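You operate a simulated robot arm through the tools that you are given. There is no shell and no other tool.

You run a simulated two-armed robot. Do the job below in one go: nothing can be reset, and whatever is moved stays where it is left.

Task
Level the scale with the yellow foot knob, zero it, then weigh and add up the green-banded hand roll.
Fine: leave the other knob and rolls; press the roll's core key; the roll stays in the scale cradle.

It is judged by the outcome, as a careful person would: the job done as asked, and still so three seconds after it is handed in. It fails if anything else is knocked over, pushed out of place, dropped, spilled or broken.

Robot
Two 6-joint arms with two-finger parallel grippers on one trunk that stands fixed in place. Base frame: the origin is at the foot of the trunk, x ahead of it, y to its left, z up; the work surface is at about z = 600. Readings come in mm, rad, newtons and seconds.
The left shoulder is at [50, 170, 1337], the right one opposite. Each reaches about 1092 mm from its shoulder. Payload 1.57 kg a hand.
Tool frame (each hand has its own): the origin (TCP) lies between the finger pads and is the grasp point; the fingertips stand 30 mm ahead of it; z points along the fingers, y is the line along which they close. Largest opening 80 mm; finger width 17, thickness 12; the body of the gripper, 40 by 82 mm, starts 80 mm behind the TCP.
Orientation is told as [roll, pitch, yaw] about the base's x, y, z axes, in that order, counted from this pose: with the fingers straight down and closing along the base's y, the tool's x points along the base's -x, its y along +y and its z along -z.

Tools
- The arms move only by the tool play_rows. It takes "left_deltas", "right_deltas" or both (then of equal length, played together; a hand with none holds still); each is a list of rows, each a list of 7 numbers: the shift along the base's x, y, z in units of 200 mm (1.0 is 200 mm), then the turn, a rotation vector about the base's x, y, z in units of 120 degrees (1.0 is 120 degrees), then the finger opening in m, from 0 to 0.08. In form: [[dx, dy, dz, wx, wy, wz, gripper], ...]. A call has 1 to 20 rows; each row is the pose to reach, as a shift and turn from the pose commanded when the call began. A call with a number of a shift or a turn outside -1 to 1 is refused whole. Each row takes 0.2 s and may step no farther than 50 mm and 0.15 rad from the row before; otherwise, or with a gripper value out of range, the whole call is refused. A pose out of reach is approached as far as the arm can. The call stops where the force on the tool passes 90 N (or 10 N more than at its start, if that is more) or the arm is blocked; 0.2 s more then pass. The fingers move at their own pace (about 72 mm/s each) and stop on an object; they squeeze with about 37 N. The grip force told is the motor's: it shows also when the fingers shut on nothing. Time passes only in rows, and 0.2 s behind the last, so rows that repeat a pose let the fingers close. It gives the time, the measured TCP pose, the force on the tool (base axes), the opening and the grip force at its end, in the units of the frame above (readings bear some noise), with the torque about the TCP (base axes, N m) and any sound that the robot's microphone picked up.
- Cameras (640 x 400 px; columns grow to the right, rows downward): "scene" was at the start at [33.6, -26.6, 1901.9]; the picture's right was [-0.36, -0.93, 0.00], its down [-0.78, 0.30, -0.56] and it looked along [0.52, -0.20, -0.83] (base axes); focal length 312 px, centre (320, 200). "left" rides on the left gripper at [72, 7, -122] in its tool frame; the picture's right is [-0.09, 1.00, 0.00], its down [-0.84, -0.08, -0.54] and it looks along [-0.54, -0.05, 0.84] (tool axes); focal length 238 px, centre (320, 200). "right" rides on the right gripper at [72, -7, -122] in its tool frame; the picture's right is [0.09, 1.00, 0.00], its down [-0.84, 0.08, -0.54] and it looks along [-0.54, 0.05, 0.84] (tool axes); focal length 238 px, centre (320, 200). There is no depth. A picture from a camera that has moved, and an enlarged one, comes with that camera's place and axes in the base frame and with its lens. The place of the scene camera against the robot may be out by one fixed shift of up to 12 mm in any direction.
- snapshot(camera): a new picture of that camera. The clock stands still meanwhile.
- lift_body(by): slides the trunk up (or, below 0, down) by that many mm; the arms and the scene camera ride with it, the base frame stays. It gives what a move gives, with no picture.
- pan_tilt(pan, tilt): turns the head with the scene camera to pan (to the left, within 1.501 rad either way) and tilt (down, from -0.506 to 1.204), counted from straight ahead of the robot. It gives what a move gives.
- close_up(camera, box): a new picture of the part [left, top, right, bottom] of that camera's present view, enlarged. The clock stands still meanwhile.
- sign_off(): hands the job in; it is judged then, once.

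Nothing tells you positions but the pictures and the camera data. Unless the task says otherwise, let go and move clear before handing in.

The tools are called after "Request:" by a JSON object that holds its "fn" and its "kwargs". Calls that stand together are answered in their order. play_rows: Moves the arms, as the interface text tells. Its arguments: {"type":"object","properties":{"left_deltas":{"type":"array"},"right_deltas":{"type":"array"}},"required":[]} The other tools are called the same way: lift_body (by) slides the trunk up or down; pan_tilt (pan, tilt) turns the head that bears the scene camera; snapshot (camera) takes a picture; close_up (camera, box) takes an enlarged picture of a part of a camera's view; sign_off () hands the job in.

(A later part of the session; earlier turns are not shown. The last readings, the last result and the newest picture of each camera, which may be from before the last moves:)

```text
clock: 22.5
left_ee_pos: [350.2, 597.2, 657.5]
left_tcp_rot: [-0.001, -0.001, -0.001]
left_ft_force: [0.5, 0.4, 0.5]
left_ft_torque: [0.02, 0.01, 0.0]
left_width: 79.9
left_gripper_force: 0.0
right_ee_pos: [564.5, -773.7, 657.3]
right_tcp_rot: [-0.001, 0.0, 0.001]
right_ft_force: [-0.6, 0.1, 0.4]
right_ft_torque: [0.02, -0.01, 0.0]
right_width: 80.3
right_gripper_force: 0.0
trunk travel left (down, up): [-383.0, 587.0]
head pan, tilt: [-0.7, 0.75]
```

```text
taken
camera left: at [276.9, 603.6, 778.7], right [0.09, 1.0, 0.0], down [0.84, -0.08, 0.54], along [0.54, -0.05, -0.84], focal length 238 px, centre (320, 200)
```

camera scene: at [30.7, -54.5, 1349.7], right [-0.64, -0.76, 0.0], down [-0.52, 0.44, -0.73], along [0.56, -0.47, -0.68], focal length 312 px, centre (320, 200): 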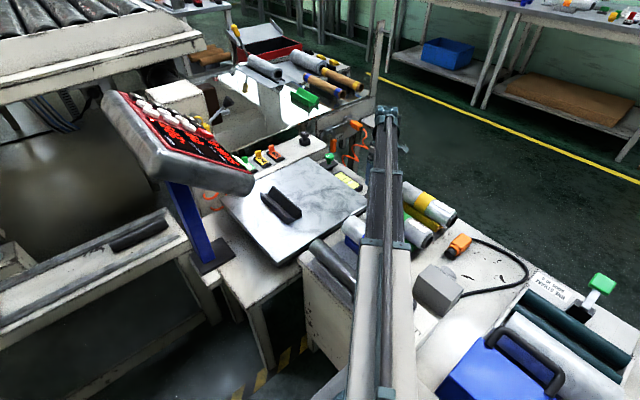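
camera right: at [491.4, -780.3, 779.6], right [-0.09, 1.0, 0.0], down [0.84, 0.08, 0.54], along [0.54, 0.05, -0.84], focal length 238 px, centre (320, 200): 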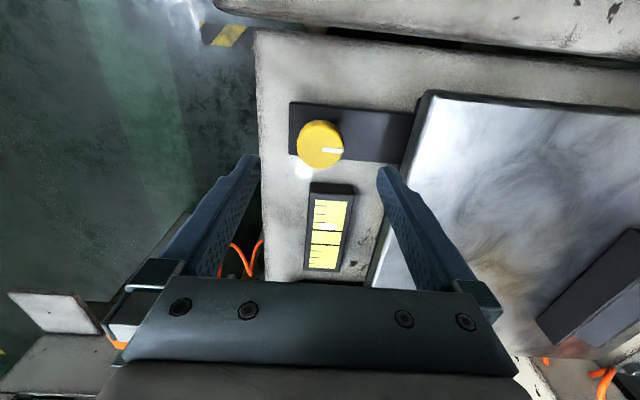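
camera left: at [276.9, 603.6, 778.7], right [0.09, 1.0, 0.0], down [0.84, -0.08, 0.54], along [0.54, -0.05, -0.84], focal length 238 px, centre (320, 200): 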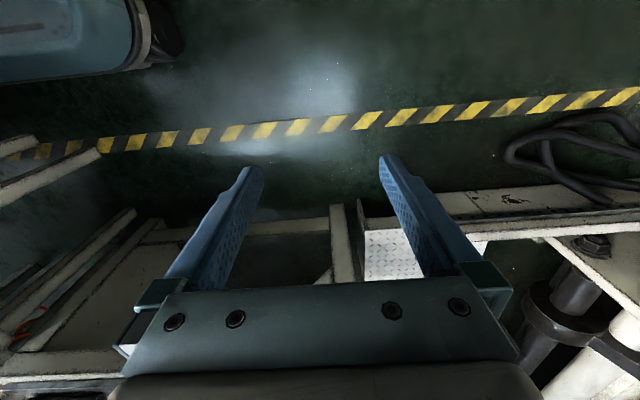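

The knob stays centred between the fingers. I'll lower the last 67 mm so the fingertips straddle the knob.

Request:
{"fn": "lift_body", "kwargs": {"by": -67}}

Request:
{"fn": "snapshot", "kwargs": {"camera": "right"}}

Request:
{"fn": "close_up", "kwargs": {"camera": "scene", "box": [230, 100, 400, 240]}}

```text
clock: 23.6
left_ee_pos: [348.7, 596.3, 590.3]
left_tcp_rot: [0.002, 0.0, 0.001]
left_ft_force: [0.2, 0.2, -0.2]
left_ft_torque: [0.0, -0.01, 0.01]
left_width: 79.9
left_gripper_force: 0.0
right_ee_pos: [562.8, -774.8, 589.9]
right_tcp_rot: [0.001, -0.001, 0.001]
right_ft_force: [-0.2, -0.6, -0.7]
right_ft_torque: [0.02, 0.0, 0.01]
right_width: 79.7
right_gripper_force: 0.1
trunk travel left (down, up): [-316.0, 654.0]
head pan, tilt: [-0.7, 0.75]
```

```text
taken
camera right: at [491.4, -780.3, 712.6], right [-0.09, 1.0, 0.0], down [0.84, 0.08, 0.54], along [0.54, 0.05, -0.84], focal length 238 px, centre (320, 200)
```

right: 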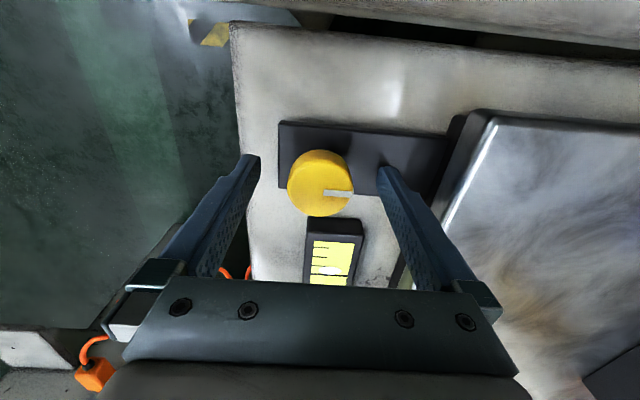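

```text
2.86 times, centred on (315, 170) of scene
camera zoom: at [30.7, -54.5, 1282.7], right [-0.64, -0.76, 0.0], down [-0.52, 0.44, -0.73], along [0.56, -0.47, -0.68], focal length 892 px, centre (334, 286)
```

zoom: 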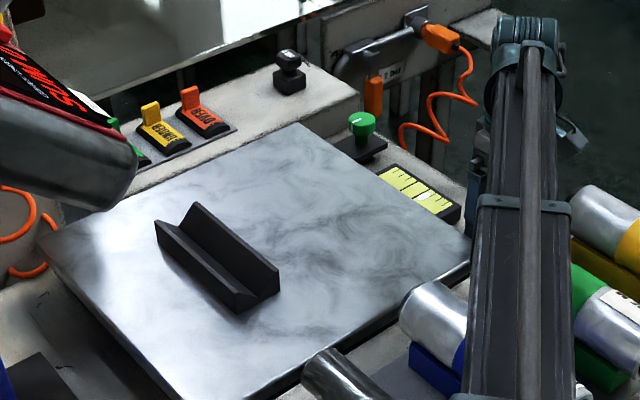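

The knob sits between the fingers and the vial is visible to the scene camera. I'll close on the knob.

Request:
{"fn": "play_rows", "kwargs": {"right_deltas": [[0, 0, 0, 0, 0, 0, 0.04], [0, 0, 0, 0, 0, 0, 0.03], [0, 0, 0, 0, 0, 0, 0.03], [0, 0, 0, 0, 0, 0, 0.03]]}}

Request:
{"fn": "snapshot", "kwargs": {"camera": "right"}}

Request:
{"fn": "close_up", "kwargs": {"camera": "scene", "box": [310, 130, 370, 190]}}

```text
clock: 24.6
left_ee_pos: [348.9, 596.5, 591.4]
left_tcp_rot: [0.0, 0.001, 0.002]
left_ft_force: [-0.7, -0.8, -0.7]
left_ft_torque: [0.02, 0.01, 0.02]
left_width: 80.3
left_gripper_force: 0.1
right_ee_pos: [562.8, -775.4, 590.8]
right_tcp_rot: [0.001, 0.001, -0.001]
right_ft_force: [0.8, -3.4, 0.9]
right_ft_torque: [0.08, 0.04, 0.02]
right_width: 37.6
right_gripper_force: 43.5
trunk travel left (down, up): [-316.0, 654.0]
head pan, tilt: [-0.7, 0.75]
```

```text
taken
camera right: at [491.4, -780.5, 712.6], right [-0.09, 1.0, 0.0], down [0.84, 0.08, 0.54], along [0.54, 0.05, -0.84], focal length 238 px, centre (320, 200)
```

right: 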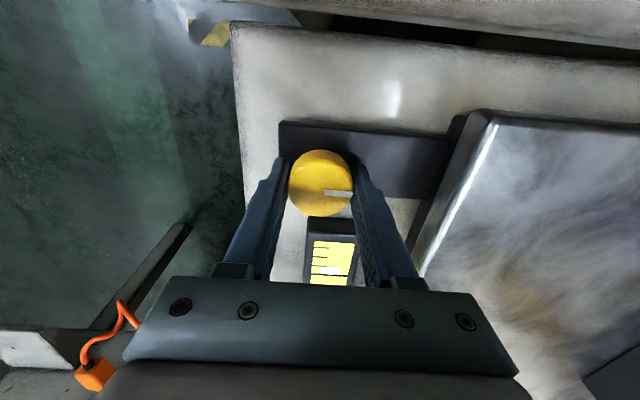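

```text
6.67 times, centred on (340, 160) of scene
camera zoom: at [30.7, -54.6, 1282.7], right [-0.64, -0.76, 0.0], down [-0.52, 0.44, -0.73], along [0.56, -0.47, -0.68], focal length 2081 px, centre (187, 467)
```

zoom: 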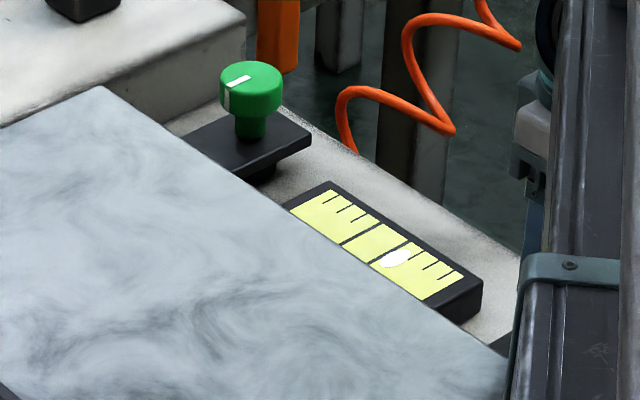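

The knob is held (37.6 mm across). I'll make a small test turn and watch which way the bubble goes.

Request:
{"fn": "play_rows", "kwargs": {"right_deltas": [[0, 0, 0, 0, 0, 0.06, 0.03], [0, 0, 0, 0, 0, 0.12, 0.03], [0, 0, 0, 0, 0, 0.12, 0.03]]}}

Request:
{"fn": "close_up", "kwargs": {"camera": "scene", "box": [310, 130, 370, 190]}}

Request:
{"fn": "snapshot", "kwargs": {"camera": "right"}}

```text
clock: 25.4
left_ee_pos: [348.3, 597.5, 590.0]
left_tcp_rot: [0.0, -0.001, 0.001]
left_ft_force: [-0.1, -0.7, 0.6]
left_ft_torque: [-0.01, -0.01, -0.04]
left_width: 79.9
left_gripper_force: 0.0
right_ee_pos: [564.1, -774.2, 590.5]
right_tcp_rot: [0.001, 0.002, 0.252]
right_ft_force: [-1.4, 2.5, -1.7]
right_ft_torque: [-0.51, -0.41, 0.02]
right_width: 38.1
right_gripper_force: 43.4
trunk travel left (down, up): [-316.0, 654.0]
head pan, tilt: [-0.7, 0.75]
```

```text
6.67 times, centred on (340, 160) of scene
camera zoom: at [30.7, -54.4, 1282.6], right [-0.64, -0.76, 0.0], down [-0.52, 0.44, -0.73], along [0.56, -0.47, -0.68], focal length 2081 px, centre (187, 467)
```

zoom: 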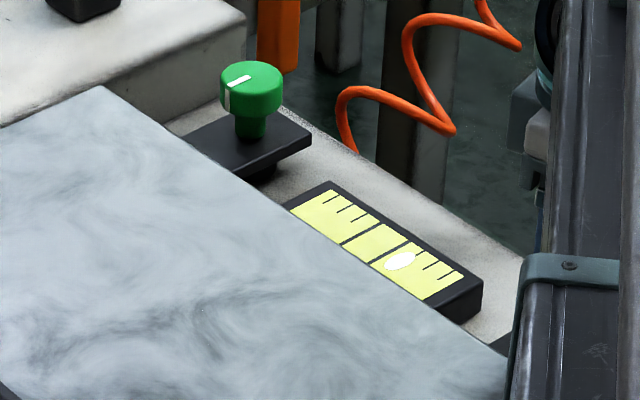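

```text
taken
camera right: at [495.3, -797.6, 712.6], right [-0.34, 0.94, 0.0], down [0.79, 0.28, 0.54], along [0.51, 0.18, -0.84], focal length 238 px, centre (320, 200)
```

right: 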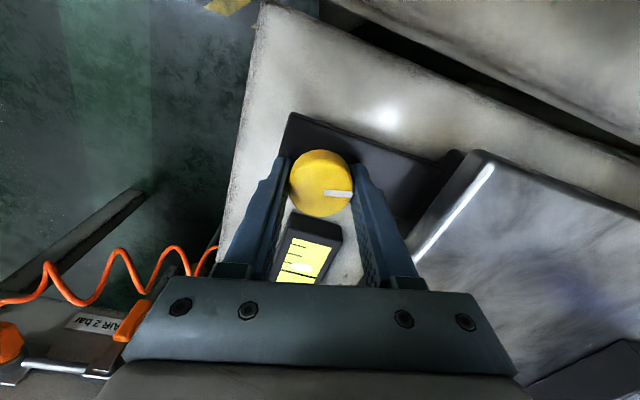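

Turning counter-clockwise pushed the bubble further out, so I need clockwise, roughly 1.5 rad from the start. I'll turn clockwise in stages and check.

Request:
{"fn": "play_rows", "kwargs": {"right_deltas": [[0, 0, 0, 0, 0, -0.06, 0.03], [0, 0, 0, 0, 0, -0.12, 0.03], [0, 0, 0, 0, 0, -0.18, 0.03], [0, 0, 0, 0, 0, -0.24, 0.03], [0, 0, 0, 0, 0, -0.3, 0.03], [0, 0, 0, 0, 0, -0.36, 0.03], [0, 0, 0, 0, 0, -0.42, 0.03], [0, 0, 0, 0, 0, -0.48, 0.03], [0, 0, 0, 0, 0, -0.48, 0.03]]}}

Request:
{"fn": "close_up", "kwargs": {"camera": "scene", "box": [310, 130, 370, 190]}}

Request:
{"fn": "snapshot", "kwargs": {"camera": "right"}}

```text
clock: 27.4
left_ee_pos: [348.5, 597.6, 590.8]
left_tcp_rot: [0.001, -0.001, 0.001]
left_ft_force: [-0.6, -0.6, 0.0]
left_ft_torque: [-0.02, -0.01, -0.03]
left_width: 79.9
left_gripper_force: 0.1
right_ee_pos: [562.0, -776.3, 591.1]
right_tcp_rot: [-0.002, -0.001, -0.757]
right_ft_force: [-2.9, -23.6, 9.2]
right_ft_torque: [0.8, 0.64, 0.08]
right_width: 37.7
right_gripper_force: 43.1
trunk travel left (down, up): [-316.0, 654.0]
head pan, tilt: [-0.7, 0.75]
```

```text
6.67 times, centred on (340, 160) of scene
camera zoom: at [30.1, -55.3, 1282.7], right [-0.64, -0.76, 0.0], down [-0.52, 0.44, -0.73], along [0.56, -0.47, -0.68], focal length 2081 px, centre (187, 467)
```

zoom: 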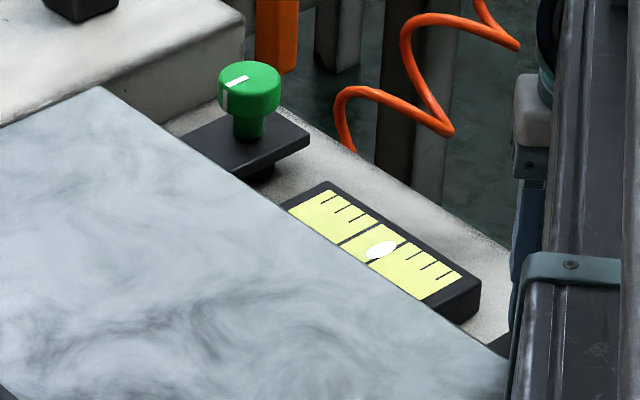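

```text
taken
camera right: at [505.7, -731.0, 712.4], right [0.62, 0.79, 0.0], down [0.66, -0.52, 0.54], along [0.43, -0.34, -0.84], focal length 238 px, centre (320, 200)
```

right: 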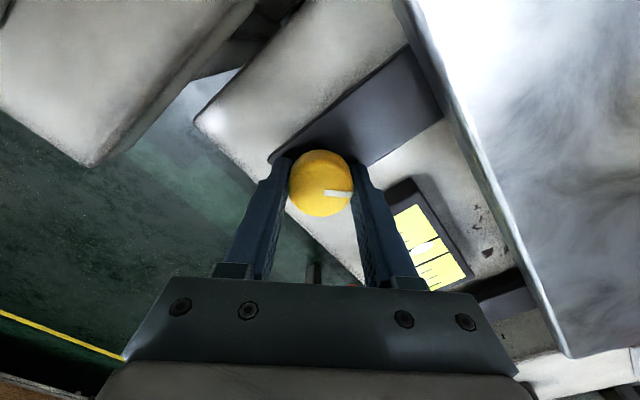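

The bubble moved towards the middle, about 22 px per rad in this zoom. I'll zoom further on the vial to gauge the remaining offset.

Request:
{"fn": "close_up", "kwargs": {"camera": "scene", "box": [332, 143, 360, 163]}}

Request:
{"fn": "close_up", "kwargs": {"camera": "right", "box": [380, 190, 480, 300]}}

```text
16.00 times, centred on (346, 153) of scene
camera zoom: at [30.1, -55.3, 1282.7], right [-0.64, -0.76, 0.0], down [-0.52, 0.44, -0.73], along [0.56, -0.47, -0.68], focal length 4995 px, centre (-96, 952)
```

zoom: 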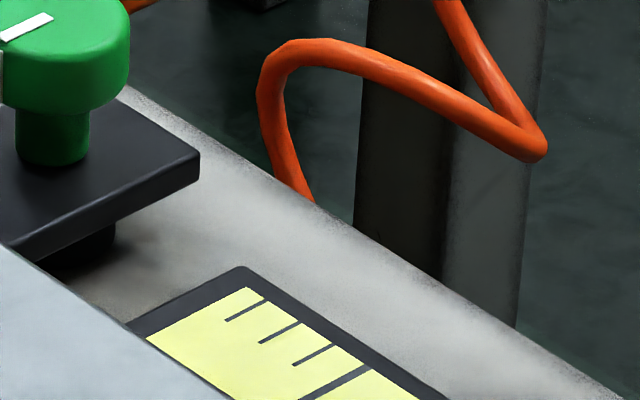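

```text
3.64 times, centred on (430, 245) of right
camera zoom: at [505.7, -731.0, 712.4], right [0.62, 0.79, 0.0], down [0.66, -0.52, 0.54], along [0.43, -0.34, -0.84], focal length 867 px, centre (-80, 36)
```

zoom: 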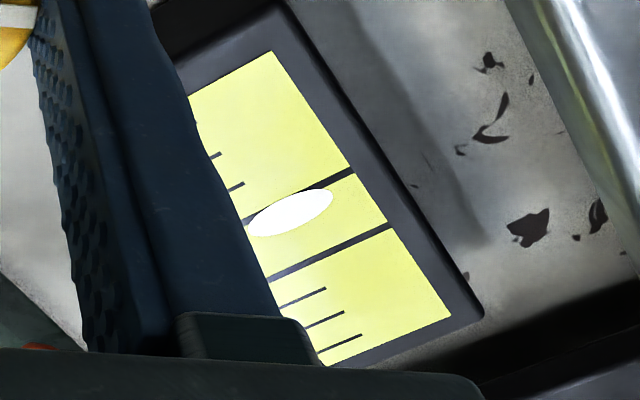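

About a third of a gap remains, roughly 0.5 rad more clockwise. I'll ease the side load by 1.5 mm and turn another 0.38 rad.

Request:
{"fn": "play_rows", "kwargs": {"right_deltas": [[0, -0.0075, 0, 0, 0, -0.06, 0.03], [0, -0.0075, 0, 0, 0, -0.12, 0.03], [0, -0.0075, 0, 0, 0, -0.18, 0.03], [0, -0.0075, 0, 0, 0, -0.18, 0.03]]}}

Request:
{"fn": "snapshot", "kwargs": {"camera": "right"}}

Request:
{"fn": "close_up", "kwargs": {"camera": "scene", "box": [332, 148, 360, 168]}}

```text
clock: 28.4
left_ee_pos: [347.6, 596.3, 591.2]
left_tcp_rot: [-0.001, -0.002, 0.0]
left_ft_force: [0.7, 0.1, 0.6]
left_ft_torque: [-0.01, 0.0, 0.0]
left_width: 79.9
left_gripper_force: 0.0
right_ee_pos: [560.6, -778.7, 590.8]
right_tcp_rot: [-0.005, -0.001, -1.135]
right_ft_force: [-12.2, -25.4, 5.8]
right_ft_torque: [-0.35, -0.83, 0.05]
right_width: 37.7
right_gripper_force: 43.6
trunk travel left (down, up): [-316.0, 654.0]
head pan, tilt: [-0.7, 0.75]
```

```text
taken
camera right: at [525.5, -713.9, 712.4], right [0.86, 0.5, 0.0], down [0.43, -0.72, 0.54], along [0.27, -0.47, -0.84], focal length 238 px, centre (320, 200)
```

right: 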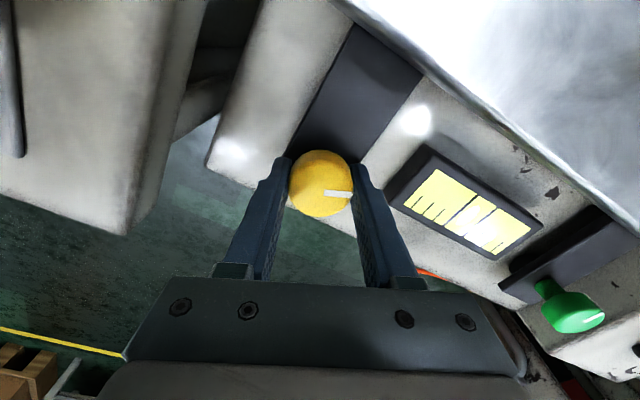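

```text
16.00 times, centred on (346, 158) of scene
camera zoom: at [29.6, -55.3, 1282.6], right [-0.64, -0.76, 0.0], down [-0.52, 0.44, -0.73], along [0.56, -0.47, -0.68], focal length 4995 px, centre (-96, 872)
```

zoom: 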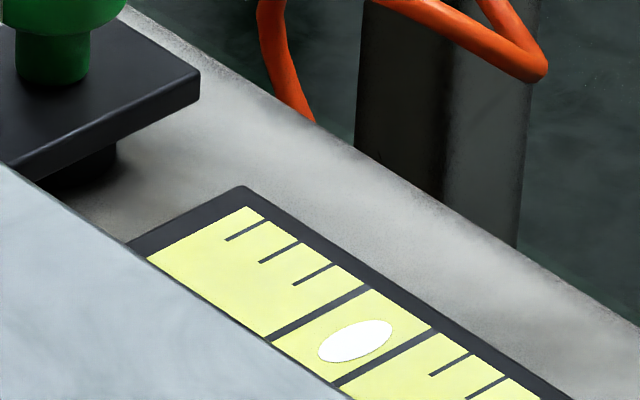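

Request:
{"fn": "close_up", "kwargs": {"camera": "right", "box": [390, 150, 550, 260]}}

```text
3.64 times, centred on (470, 205) of right
camera zoom: at [525.5, -713.9, 712.4], right [0.86, 0.5, 0.0], down [0.43, -0.72, 0.54], along [0.27, -0.47, -0.84], focal length 867 px, centre (-226, 182)
```

zoom: 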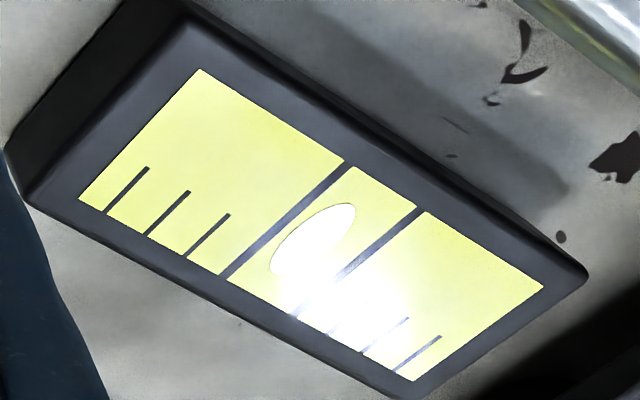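

The bubble is at 0.42 of the gap from the yellow-side line in both views, so about 0.12 rad more is needed. The side force shows the knob centre is ~3.7 mm off my grip axis, so I'll relieve that while turning.

Request:
{"fn": "play_rows", "kwargs": {"right_deltas": [[-0.012, -0.012, 0, 0, 0, -0.03, 0.03], [-0.015, -0.0135, 0, 0, 0, -0.058, 0.03], [-0.015, -0.0135, 0, 0, 0, -0.058, 0.03]]}}

Request:
{"fn": "close_up", "kwargs": {"camera": "right", "box": [390, 140, 550, 250]}}

Request:
{"fn": "close_up", "kwargs": {"camera": "scene", "box": [332, 148, 360, 168]}}

```text
clock: 29.1
left_ee_pos: [348.5, 597.3, 591.0]
left_tcp_rot: [0.001, 0.0, 0.0]
left_ft_force: [-0.1, 0.8, 0.3]
left_ft_torque: [-0.02, -0.01, -0.03]
left_width: 80.0
left_gripper_force: 0.0
right_ee_pos: [560.5, -777.5, 590.6]
right_tcp_rot: [0.0, 0.002, -1.25]
right_ft_force: [-4.6, -9.1, 2.1]
right_ft_torque: [-1.06, 0.03, 0.04]
right_width: 38.0
right_gripper_force: 44.1
trunk travel left (down, up): [-316.0, 654.0]
head pan, tilt: [-0.7, 0.75]
```

```text
3.64 times, centred on (470, 195) of right
camera zoom: at [532.5, -710.5, 712.6], right [0.92, 0.4, 0.0], down [0.34, -0.77, 0.54], along [0.22, -0.5, -0.84], focal length 867 px, centre (-226, 218)
```

zoom: 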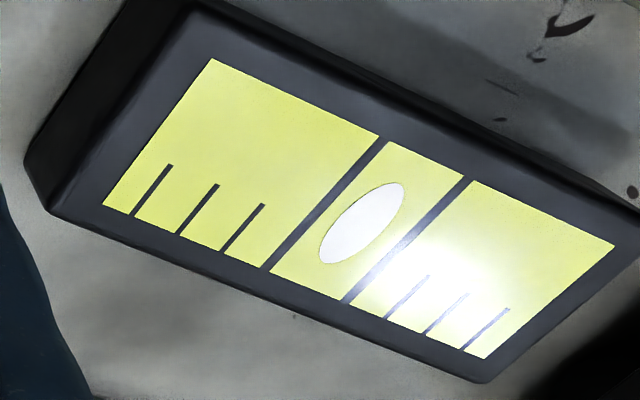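

```text
16.00 times, centred on (346, 158) of scene
camera zoom: at [30.6, -54.6, 1282.6], right [-0.64, -0.77, 0.0], down [-0.52, 0.44, -0.73], along [0.56, -0.47, -0.68], focal length 4995 px, centre (-96, 872)
```

zoom: 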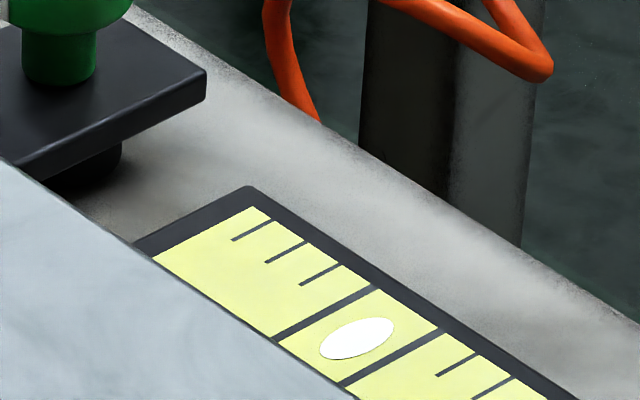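

The bubble reads 0.48 of the gap, essentially centred. One last 0.03 rad nudge, then I'll release slightly and re-check.

Request:
{"fn": "play_rows", "kwargs": {"right_deltas": [[-0.001, -0.003, 0, 0, 0, -0.014, 0.03], [-0.001, -0.003, 0, 0, 0, -0.014, 0.03], [-0.001, -0.003, 0, 0, 0, -0.014, 0.045], [-0.001, -0.003, 0, 0, 0, -0.014, 0.054], [-0.001, -0.003, 0, 0, 0, -0.014, 0.054]]}}

Request:
{"fn": "snapshot", "kwargs": {"camera": "right"}}

Request:
{"fn": "close_up", "kwargs": {"camera": "right", "box": [390, 140, 550, 250]}}

Request:
{"fn": "close_up", "kwargs": {"camera": "scene", "box": [332, 148, 360, 168]}}

```text
clock: 30.4
left_ee_pos: [348.9, 597.1, 590.2]
left_tcp_rot: [0.0, 0.0, 0.0]
left_ft_force: [-0.5, -0.7, 0.6]
left_ft_torque: [0.0, -0.03, -0.01]
left_width: 80.2
left_gripper_force: 0.1
right_ee_pos: [560.4, -778.6, 590.2]
right_tcp_rot: [0.001, 0.0, -1.283]
right_ft_force: [0.2, -0.1, -0.1]
right_ft_torque: [-0.01, -0.01, 0.06]
right_width: 54.0
right_gripper_force: 0.1
trunk travel left (down, up): [-316.0, 654.0]
head pan, tilt: [-0.7, 0.75]
```

```text
taken
camera right: at [533.7, -711.3, 712.6], right [0.93, 0.37, 0.0], down [0.31, -0.78, 0.54], along [0.2, -0.5, -0.84], focal length 238 px, centre (320, 200)
```

right: 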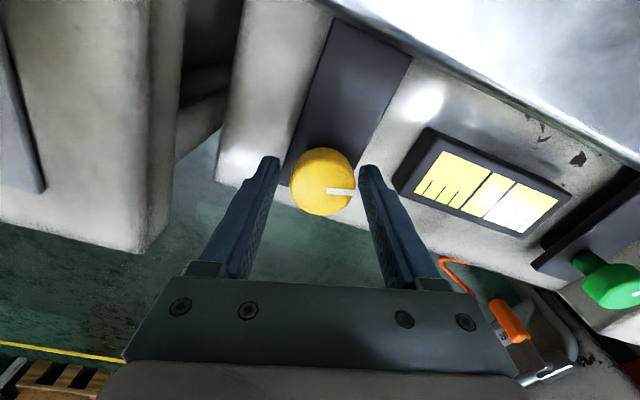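

```text
3.64 times, centred on (470, 195) of right
camera zoom: at [533.7, -711.3, 712.6], right [0.93, 0.37, 0.0], down [0.31, -0.78, 0.54], along [0.2, -0.5, -0.84], focal length 867 px, centre (-226, 218)
```

zoom: 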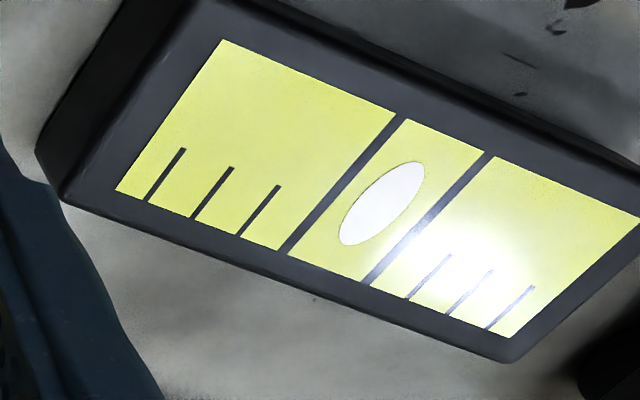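

```text
16.00 times, centred on (346, 158) of scene
camera zoom: at [30.8, -54.5, 1282.7], right [-0.64, -0.76, 0.0], down [-0.52, 0.44, -0.73], along [0.56, -0.47, -0.68], focal length 4995 px, centre (-96, 872)
```

zoom: 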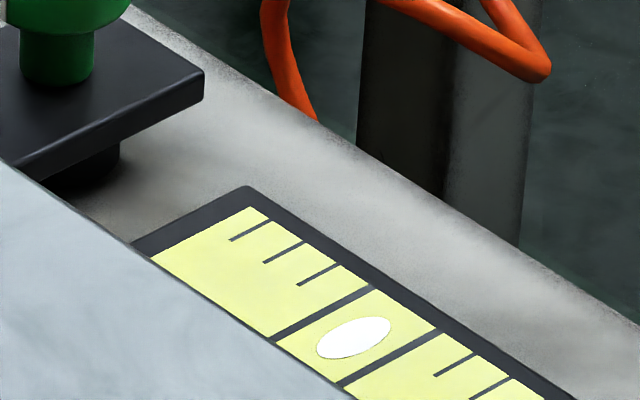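

The knob is released and the bubble sits centred between the lines. I'll raise the trunk clear of the knob, in two stages, then look at the panel.

Request:
{"fn": "lift_body", "kwargs": {"by": 60}}

Request:
{"fn": "lift_body", "kwargs": {"by": 335}}

Request:
{"fn": "snapshot", "kwargs": {"camera": "right"}}

Request:
{"fn": "snapshot", "kwargs": {"camera": "scene"}}

```text
clock: 31.4
left_ee_pos: [349.6, 596.3, 650.7]
left_tcp_rot: [-0.001, 0.001, 0.0]
left_ft_force: [-0.4, 0.4, 0.9]
left_ft_torque: [-0.01, -0.02, 0.02]
left_width: 80.0
left_gripper_force: 0.0
right_ee_pos: [560.1, -779.9, 649.3]
right_tcp_rot: [0.0, -0.002, -1.281]
right_ft_force: [0.8, 0.5, 0.6]
right_ft_torque: [0.03, 0.04, 0.02]
right_width: 54.2
right_gripper_force: 0.0
trunk travel left (down, up): [-376.0, 594.0]
head pan, tilt: [-0.7, 0.75]
```

```text
clock: 34.6
left_ee_pos: [349.1, 596.8, 985.2]
left_tcp_rot: [0.0, 0.001, 0.0]
left_ft_force: [0.6, -0.6, -0.8]
left_ft_torque: [0.02, 0.02, -0.03]
left_width: 79.9
left_gripper_force: 0.0
right_ee_pos: [560.3, -780.9, 986.0]
right_tcp_rot: [0.0, 0.001, -1.28]
right_ft_force: [-0.1, -0.9, 0.1]
right_ft_torque: [0.0, -0.02, -0.01]
right_width: 54.1
right_gripper_force: 0.1
trunk travel left (down, up): [-711.0, 259.0]
head pan, tilt: [-0.7, 0.75]
```

```text
taken
camera right: at [533.7, -711.4, 1107.5], right [0.93, 0.37, 0.0], down [0.31, -0.78, 0.54], along [0.2, -0.5, -0.84], focal length 238 px, centre (320, 200)
```

right: 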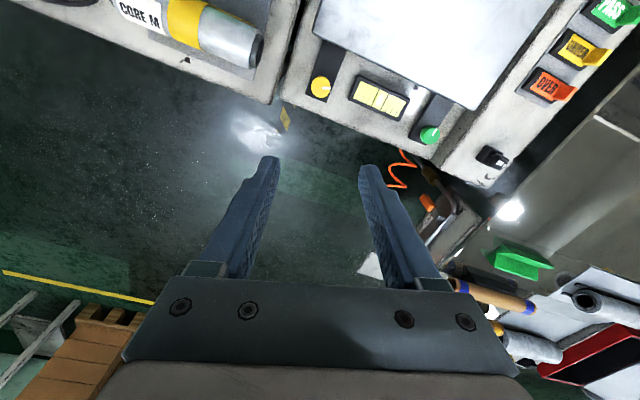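

```text
taken
camera scene: at [30.8, -54.5, 1677.6], right [-0.64, -0.76, 0.0], down [-0.52, 0.44, -0.73], along [0.56, -0.47, -0.68], focal length 312 px, centre (320, 200)
```

scene: 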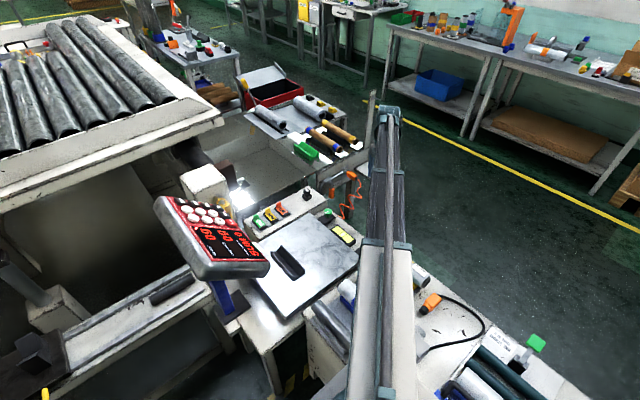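

Request:
{"fn": "close_up", "kwargs": {"camera": "scene", "box": [140, 180, 290, 300]}}

Request:
{"fn": "close_up", "kwargs": {"camera": "right", "box": [300, 60, 450, 150]}}

```text
3.33 times, centred on (215, 240) of scene
camera zoom: at [30.8, -54.5, 1677.6], right [-0.64, -0.76, 0.0], down [-0.52, 0.44, -0.73], along [0.56, -0.47, -0.68], focal length 1041 px, centre (670, 67)
```

zoom: 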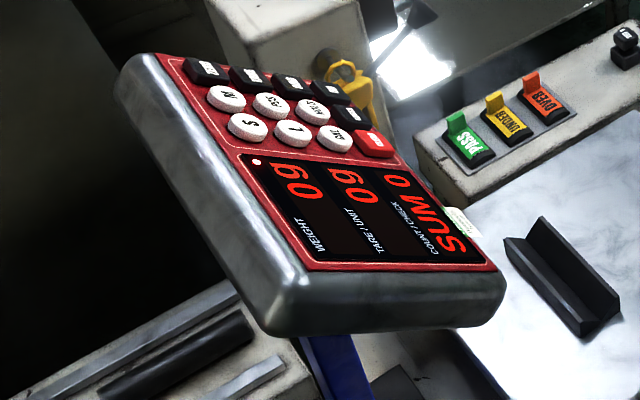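

```text
4.27 times, centred on (375, 105) of right
camera zoom: at [533.7, -711.4, 1107.5], right [0.93, 0.37, 0.0], down [0.31, -0.78, 0.54], along [0.2, -0.5, -0.84], focal length 1017 px, centre (85, 605)
```

zoom: 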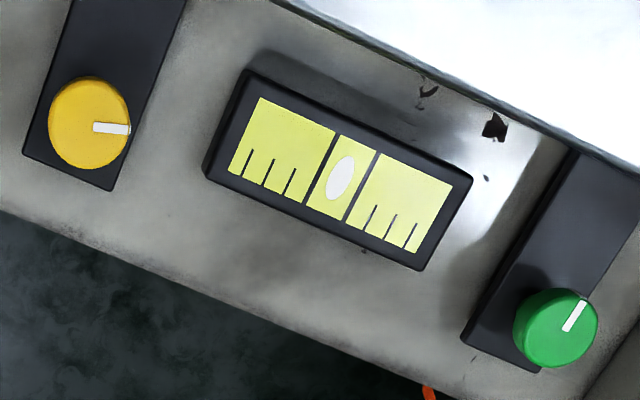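

The bubble is centred and the weight now reads 0 g. Next I straighten the right hand, close it, and tilt it to face the panel from a safe standoff.

Request:
{"fn": "play_rows", "kwargs": {"right_deltas": [[0.03, 0.08, 0, 0, 0, 0.05, 0.0], [0.06, 0.16, 0, 0, 0, 0.1, 0.0], [0.1, 0.24, 0, 0, 0, 0.15, 0.0], [0.13, 0.32, 0, 0, 0, 0.2, 0.0], [0.16, 0.4, 0, 0, 0, 0.25, 0.0], [0.2, 0.48, 0, 0, 0, 0.3, 0.0], [0.23, 0.56, 0, 0, 0, 0.35, 0.0], [0.26, 0.64, 0, 0, 0, 0.4, 0.0], [0.3, 0.72, 0, 0, 0, 0.45, 0.0], [0.33, 0.8, 0, 0, 0, 0.5, 0.0], [0.36, 0.88, 0, 0, 0, 0.55, 0.0], [0.4, 0.94, 0, 0, 0, 0.6, 0.0], [0.4, 1.0, 0, 0, 0, 0.612, 0.0]]}}

Request:
{"fn": "play_rows", "kwargs": {"right_deltas": [[0, 0, 0, 0.055, 0, 0, 0.0], [0, 0, 0, 0.11, 0, 0, 0.0], [0, 0, 0, 0.165, 0, 0, 0.0], [0, 0, 0, 0.22, 0, 0, 0.0], [0, 0, 0, 0.275, 0, 0, 0.0], [0, 0, 0, 0.334, 0, 0, 0.0]]}}

Request:
{"fn": "snapshot", "kwargs": {"camera": "right"}}

Request:
{"fn": "snapshot", "kwargs": {"camera": "scene"}}

```text
clock: 37.4
left_ee_pos: [348.7, 597.6, 984.7]
left_tcp_rot: [-0.001, 0.0, -0.001]
left_ft_force: [-0.1, -0.6, 1.4]
left_ft_torque: [0.03, 0.01, 0.01]
left_width: 80.2
left_gripper_force: 0.0
right_ee_pos: [639.9, -578.3, 984.6]
right_tcp_rot: [0.0, -0.001, 0.001]
right_ft_force: [0.3, 0.0, -0.7]
right_ft_torque: [-0.02, -0.02, 0.0]
right_width: 0.0
right_gripper_force: 21.4
trunk travel left (down, up): [-711.0, 259.0]
head pan, tilt: [-0.7, 0.75]
```

```text
clock: 38.8
left_ee_pos: [348.5, 597.6, 986.0]
left_tcp_rot: [0.001, 0.0, 0.002]
left_ft_force: [-0.2, -0.3, 0.4]
left_ft_torque: [-0.02, 0.02, 0.01]
left_width: 80.1
left_gripper_force: 0.0
right_ee_pos: [642.1, -577.5, 1036.3]
right_tcp_rot: [0.694, -0.007, -0.004]
right_ft_force: [0.7, -0.3, 0.5]
right_ft_torque: [-0.02, 0.01, -0.04]
right_width: 0.1
right_gripper_force: 21.6
right hand out of reach, approached as far as the arm can: row 2, 3, 4, 5, 6
trunk travel left (down, up): [-711.0, 259.0]
head pan, tilt: [-0.7, 0.75]
```

```text
taken
camera right: at [569.6, -658.0, 1125.3], right [-0.09, 0.77, 0.63], down [0.83, -0.29, 0.47], along [0.55, 0.57, -0.61], focal length 238 px, centre (320, 200)
```

right: 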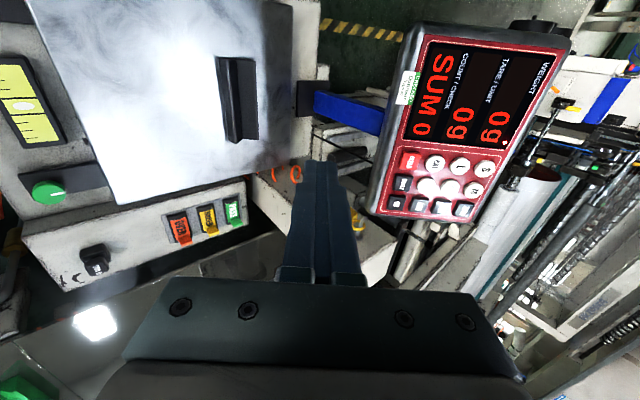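

```text
taken
camera scene: at [30.8, -54.5, 1677.7], right [-0.64, -0.77, 0.0], down [-0.52, 0.44, -0.73], along [0.56, -0.47, -0.68], focal length 312 px, centre (320, 200)
```

scene: 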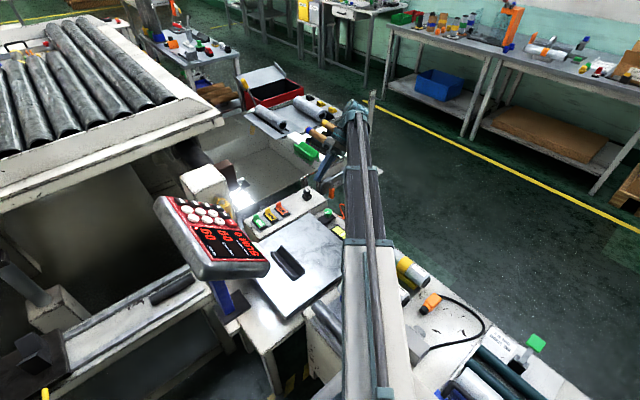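

The panel is now in clear view of the right hand camera. I'll zoom in to measure the key positions.

Request:
{"fn": "close_up", "kwargs": {"camera": "right", "box": [360, 120, 520, 240]}}

Request:
{"fn": "close_up", "kwargs": {"camera": "right", "box": [370, 20, 570, 150]}}

```text
3.33 times, centred on (440, 180) of right
camera zoom: at [569.6, -658.0, 1125.3], right [-0.09, 0.77, 0.63], down [0.83, -0.29, 0.47], along [0.55, 0.57, -0.61], focal length 794 px, centre (-80, 267)
```

zoom: 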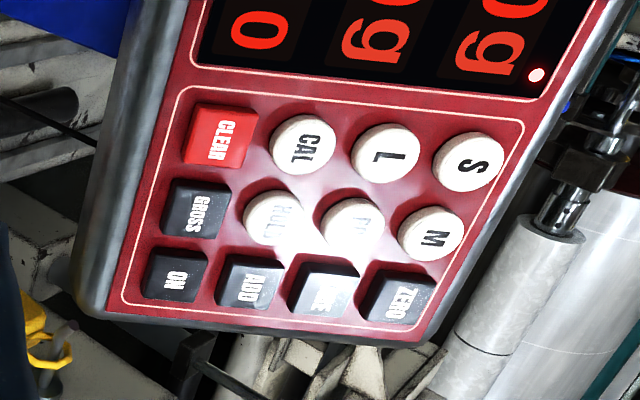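

```text
3.08 times, centred on (470, 85) of right
camera zoom: at [569.6, -658.0, 1125.3], right [-0.09, 0.77, 0.63], down [0.83, -0.29, 0.47], along [0.55, 0.57, -0.61], focal length 733 px, centre (-142, 554)
```

zoom: 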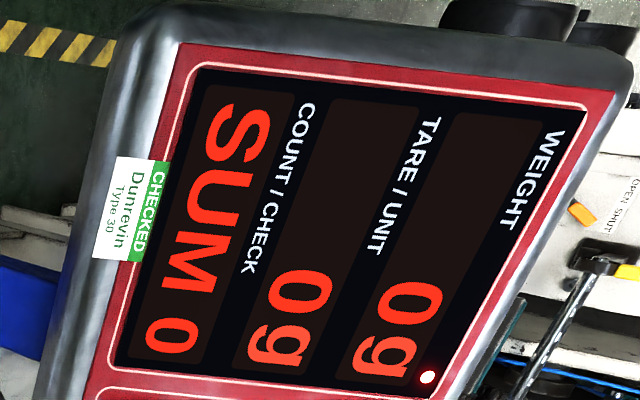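

Triangulated keys: ZERO (819,-174,1024), M (773,-175,1025), ADD (818,-245,965), panel tilted about 40°. I'll raise 10 mm and bring the closed fingertips to a standoff in front of ZERO.

Request:
{"fn": "lift_body", "kwargs": {"by": 10}}

Request:
{"fn": "play_rows", "kwargs": {"right_deltas": [[0.1, 0.178, 0, 0, 0, 0, 0.0], [0.2, 0.355, 0, 0, 0, 0, 0.0], [0.3, 0.533, 0, 0, 0, 0, 0.0], [0.4, 0.71, 0, 0, 0, 0, 0.0], [0.5, 0.888, 0, 0, 0, 0, 0.0]]}}

Request:
{"fn": "play_rows", "kwargs": {"right_deltas": [[0.1, 0.18, 0, 0, 0, 0, 0.0], [0.2, 0.36, 0, 0, 0, 0, 0.0], [0.3, 0.54, 0, 0, 0, 0, 0.0], [0.383, 0.72, 0, 0, 0, 0, 0.0]]}}

Request:
{"fn": "snapshot", "kwargs": {"camera": "right"}}

Request:
{"fn": "snapshot", "kwargs": {"camera": "scene"}}

```text
clock: 39.4
left_ee_pos: [349.6, 596.5, 994.9]
left_tcp_rot: [0.0, -0.001, 0.0]
left_ft_force: [0.1, 0.3, 0.7]
left_ft_torque: [0.02, -0.02, 0.0]
left_width: 79.8
left_gripper_force: 0.2
right_ee_pos: [641.9, -576.5, 1046.2]
right_tcp_rot: [0.691, -0.007, -0.007]
right_ft_force: [0.8, -0.1, -0.4]
right_ft_torque: [0.05, -0.03, 0.02]
right_width: 0.0
right_gripper_force: 21.3
trunk travel left (down, up): [-721.0, 249.0]
head pan, tilt: [-0.7, 0.75]
```

```text
clock: 40.6
left_ee_pos: [349.0, 597.0, 994.4]
left_tcp_rot: [-0.001, -0.001, -0.001]
left_ft_force: [0.0, 0.0, 0.3]
left_ft_torque: [0.0, 0.01, 0.02]
left_width: 80.0
left_gripper_force: 0.0
right_ee_pos: [741.8, -396.0, 1044.5]
right_tcp_rot: [0.693, -0.007, -0.007]
right_ft_force: [0.1, 0.1, 0.4]
right_ft_torque: [-0.03, -0.01, -0.01]
right_width: 0.0
right_gripper_force: 20.7
trunk travel left (down, up): [-721.0, 249.0]
head pan, tilt: [-0.7, 0.75]
```

```text
clock: 41.6
left_ee_pos: [350.2, 596.7, 994.1]
left_tcp_rot: [0.0, 0.0, 0.0]
left_ft_force: [0.6, 0.5, 0.1]
left_ft_torque: [0.01, 0.04, 0.03]
left_width: 80.0
left_gripper_force: 0.1
right_ee_pos: [817.8, -254.3, 1044.8]
right_tcp_rot: [0.689, -0.008, -0.008]
right_ft_force: [-1.0, 1.4, 0.3]
right_ft_torque: [-0.01, 0.01, 0.0]
right_width: 0.1
right_gripper_force: 21.6
trunk travel left (down, up): [-721.0, 249.0]
head pan, tilt: [-0.7, 0.75]
```

```text
taken
camera right: at [746.2, -335.5, 1135.2], right [-0.09, 0.77, 0.63], down [0.83, -0.29, 0.47], along [0.55, 0.57, -0.61], focal length 238 px, centre (320, 200)
```

right: 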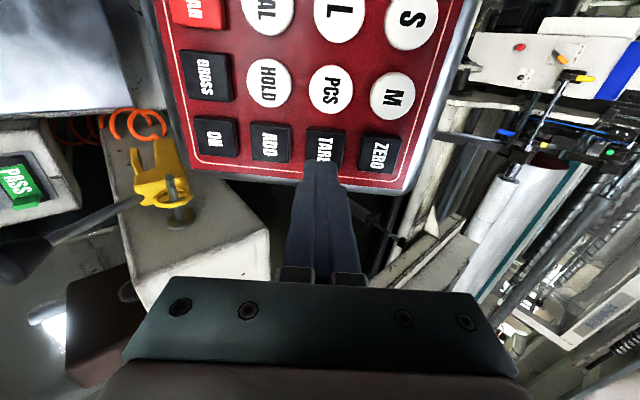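

```text
taken
camera scene: at [31.0, -54.0, 1687.7], right [-0.64, -0.76, 0.0], down [-0.52, 0.44, -0.73], along [0.56, -0.47, -0.68], focal length 312 px, centre (320, 200)
```

scene: 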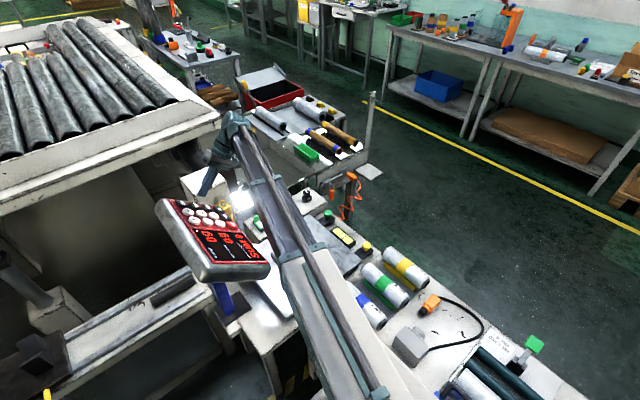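

The fingertips are aligned in x with ZERO and about 57 mm short of it. I'll close in 46 mm, then press in small steps while watching force.

Request:
{"fn": "play_rows", "kwargs": {"right_deltas": [[0.005, 0.12, 0, 0, 0, 0, 0.0], [0.005, 0.2, 0, 0, 0, 0, 0.0], [0.005, 0.24, 0, 0, 0, 0, 0.0], [0.005, 0.24, 0, 0, 0, 0, 0.0]]}}

Request:
{"fn": "snapshot", "kwargs": {"camera": "right"}}

```text
clock: 42.6
left_ee_pos: [348.9, 596.5, 994.9]
left_tcp_rot: [0.001, -0.001, -0.001]
left_ft_force: [-0.5, 0.5, 0.1]
left_ft_torque: [-0.01, -0.01, 0.0]
left_width: 80.1
left_gripper_force: 0.1
right_ee_pos: [819.0, -207.5, 1045.6]
right_tcp_rot: [0.691, -0.007, -0.008]
right_ft_force: [-0.5, 0.2, 0.3]
right_ft_torque: [0.02, -0.04, -0.02]
right_width: 0.1
right_gripper_force: 20.5
trunk travel left (down, up): [-721.0, 249.0]
head pan, tilt: [-0.7, 0.75]
```

```text
taken
camera right: at [746.1, -288.9, 1135.2], right [-0.09, 0.77, 0.63], down [0.83, -0.29, 0.47], along [0.55, 0.57, -0.61], focal length 238 px, centre (320, 200)
```

right: 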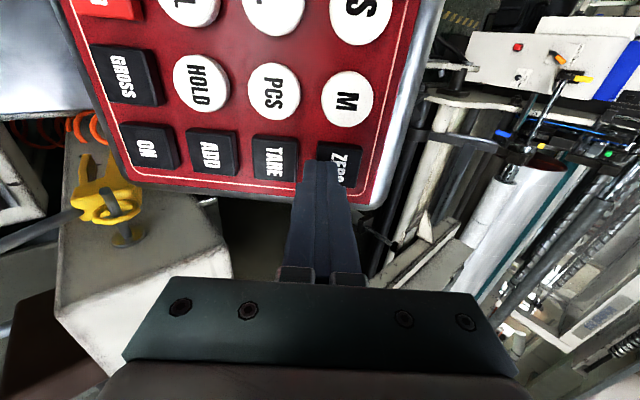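

Request:
{"fn": "play_rows", "kwargs": {"right_deltas": [[0, 0.02, 0, 0, 0, 0, 0.0], [0, 0.04, 0, 0, 0, 0, 0.0], [0, 0.05, 0, 0, 0, 0, 0.0]]}}

Request:
{"fn": "snapshot", "kwargs": {"camera": "right"}}

```text
clock: 43.4
left_ee_pos: [349.0, 596.7, 995.7]
left_tcp_rot: [0.002, 0.0, 0.001]
left_ft_force: [0.4, -0.2, 0.5]
left_ft_torque: [-0.03, 0.01, 0.02]
left_width: 79.8
left_gripper_force: 0.0
right_ee_pos: [820.0, -198.2, 1045.9]
right_tcp_rot: [0.69, -0.009, -0.006]
right_ft_force: [0.6, -2.8, 0.8]
right_ft_torque: [-0.04, 0.0, -0.01]
right_width: 0.0
right_gripper_force: 21.6
trunk travel left (down, up): [-721.0, 249.0]
head pan, tilt: [-0.7, 0.75]
heard: click
```

```text
taken
camera right: at [746.8, -278.7, 1135.2], right [-0.09, 0.77, 0.63], down [0.83, -0.29, 0.47], along [0.55, 0.57, -0.61], focal length 238 px, centre (320, 200)
```

right: 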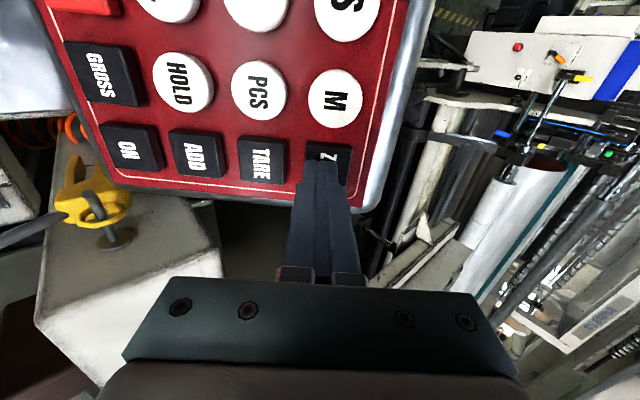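

I heard a click on ZERO with only a light force. I'll back away and check the display.

Request:
{"fn": "play_rows", "kwargs": {"right_deltas": [[0, -0.1, 0, 0, 0, 0, 0.0], [0, -0.25, 0, 0, 0, 0, 0.0], [-0.15, -0.45, 0, 0, 0, 0, 0.0], [-0.3, -0.65, 0, 0, 0, 0, 0.0], [-0.45, -0.85, 0, 0, 0, 0, 0.0]]}}

Request:
{"fn": "close_up", "kwargs": {"camera": "right", "box": [330, 0, 640, 240]}}

Request:
{"fn": "close_up", "kwargs": {"camera": "scene", "box": [140, 180, 380, 300]}}

```text
clock: 44.6
left_ee_pos: [347.8, 596.8, 995.4]
left_tcp_rot: [0.0, 0.001, -0.001]
left_ft_force: [-0.4, -0.8, 0.2]
left_ft_torque: [-0.02, -0.01, -0.01]
left_width: 80.0
left_gripper_force: 0.0
right_ee_pos: [729.1, -366.2, 1045.7]
right_tcp_rot: [0.689, -0.009, -0.005]
right_ft_force: [0.2, 0.1, -0.2]
right_ft_torque: [-0.03, 0.02, -0.02]
right_width: 0.0
right_gripper_force: 21.4
trunk travel left (down, up): [-721.0, 249.0]
head pan, tilt: [-0.7, 0.75]
```

```text
1.67 times, centred on (485, 120) of right
camera zoom: at [656.4, -447.9, 1135.2], right [-0.09, 0.77, 0.63], down [0.83, -0.29, 0.47], along [0.55, 0.57, -0.61], focal length 397 px, centre (45, 333)
```

zoom: 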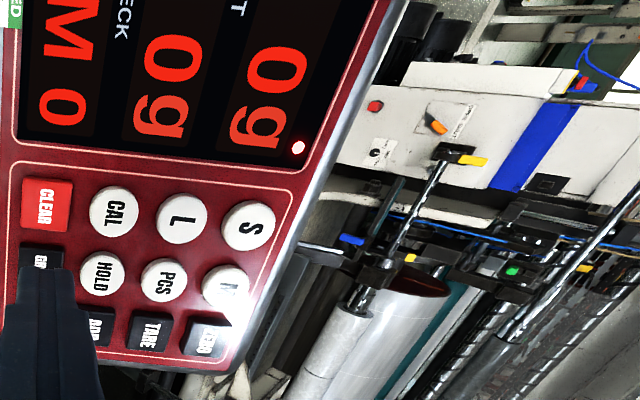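

```text
2.67 times, centred on (260, 240) of scene
camera zoom: at [30.5, -54.9, 1687.7], right [-0.64, -0.77, 0.0], down [-0.52, 0.44, -0.73], along [0.56, -0.47, -0.68], focal length 832 px, centre (480, 93)
```

zoom: 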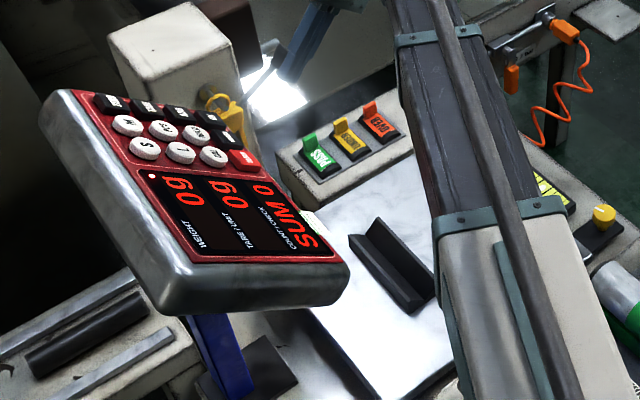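

The display shows 0 g, tare 0 g, SUM 0. Now I'll straighten the right hand, open it, and view the cradle from above to measure it.

Request:
{"fn": "play_rows", "kwargs": {"right_deltas": [[-0.11, -0.11, 0, -0.055, 0, 0, 0.0], [-0.22, -0.22, 0, -0.11, 0, 0, 0.0], [-0.33, -0.33, 0, -0.165, 0, 0, 0.04], [-0.44, -0.44, 0, -0.22, 0, 0, 0.08], [-0.55, -0.55, 0, -0.275, 0, 0, 0.08], [-0.645, -0.67, 0, -0.3295, 0, 0, 0.08]]}}

Request:
{"fn": "snapshot", "kwargs": {"camera": "right"}}

Request:
{"fn": "close_up", "kwargs": {"camera": "right", "box": [240, 80, 440, 220]}}

```text
clock: 46.0
left_ee_pos: [348.7, 596.3, 995.1]
left_tcp_rot: [0.0, -0.001, 0.0]
left_ft_force: [0.1, -0.3, 0.2]
left_ft_torque: [0.0, 0.0, 0.0]
left_width: 79.9
left_gripper_force: 0.1
right_ee_pos: [598.8, -501.1, 995.7]
right_tcp_rot: [-0.001, -0.011, 0.0]
right_ft_force: [0.2, -0.1, 0.6]
right_ft_torque: [-0.04, 0.04, -0.03]
right_width: 80.3
right_gripper_force: 0.2
right hand out of reach, approached as far as the arm can: row 1, 2, 3, 4, 5, 6
trunk travel left (down, up): [-721.0, 249.0]
head pan, tilt: [-0.7, 0.75]
```

```text
taken
camera right: at [526.1, -506.0, 1117.0], right [-0.09, 1.0, 0.0], down [0.83, 0.08, 0.55], along [0.55, 0.05, -0.83], focal length 238 px, centre (320, 200)
```

right: 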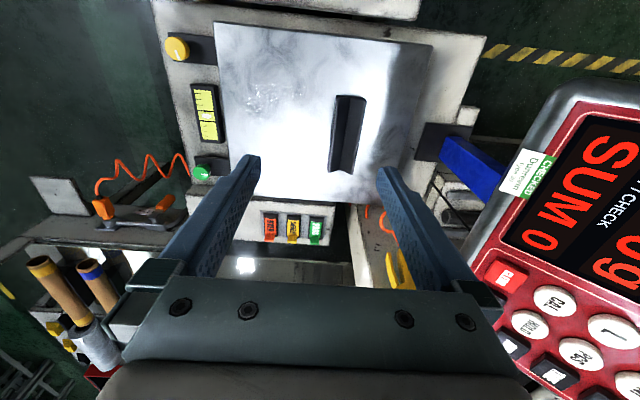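

```text
2.86 times, centred on (340, 150) of right
camera zoom: at [526.1, -506.0, 1117.0], right [-0.09, 1.0, 0.0], down [0.83, 0.08, 0.55], along [0.55, 0.05, -0.83], focal length 681 px, centre (263, 343)
```

zoom: 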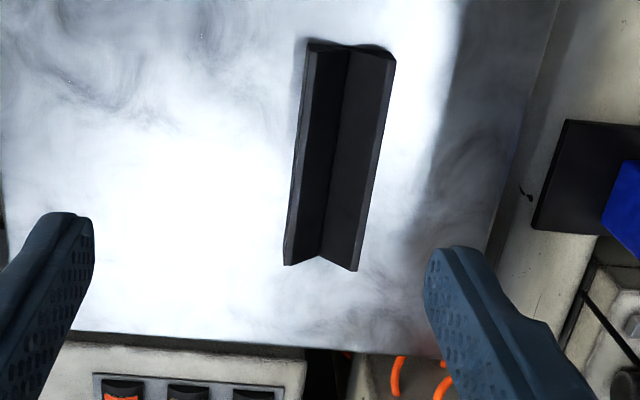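

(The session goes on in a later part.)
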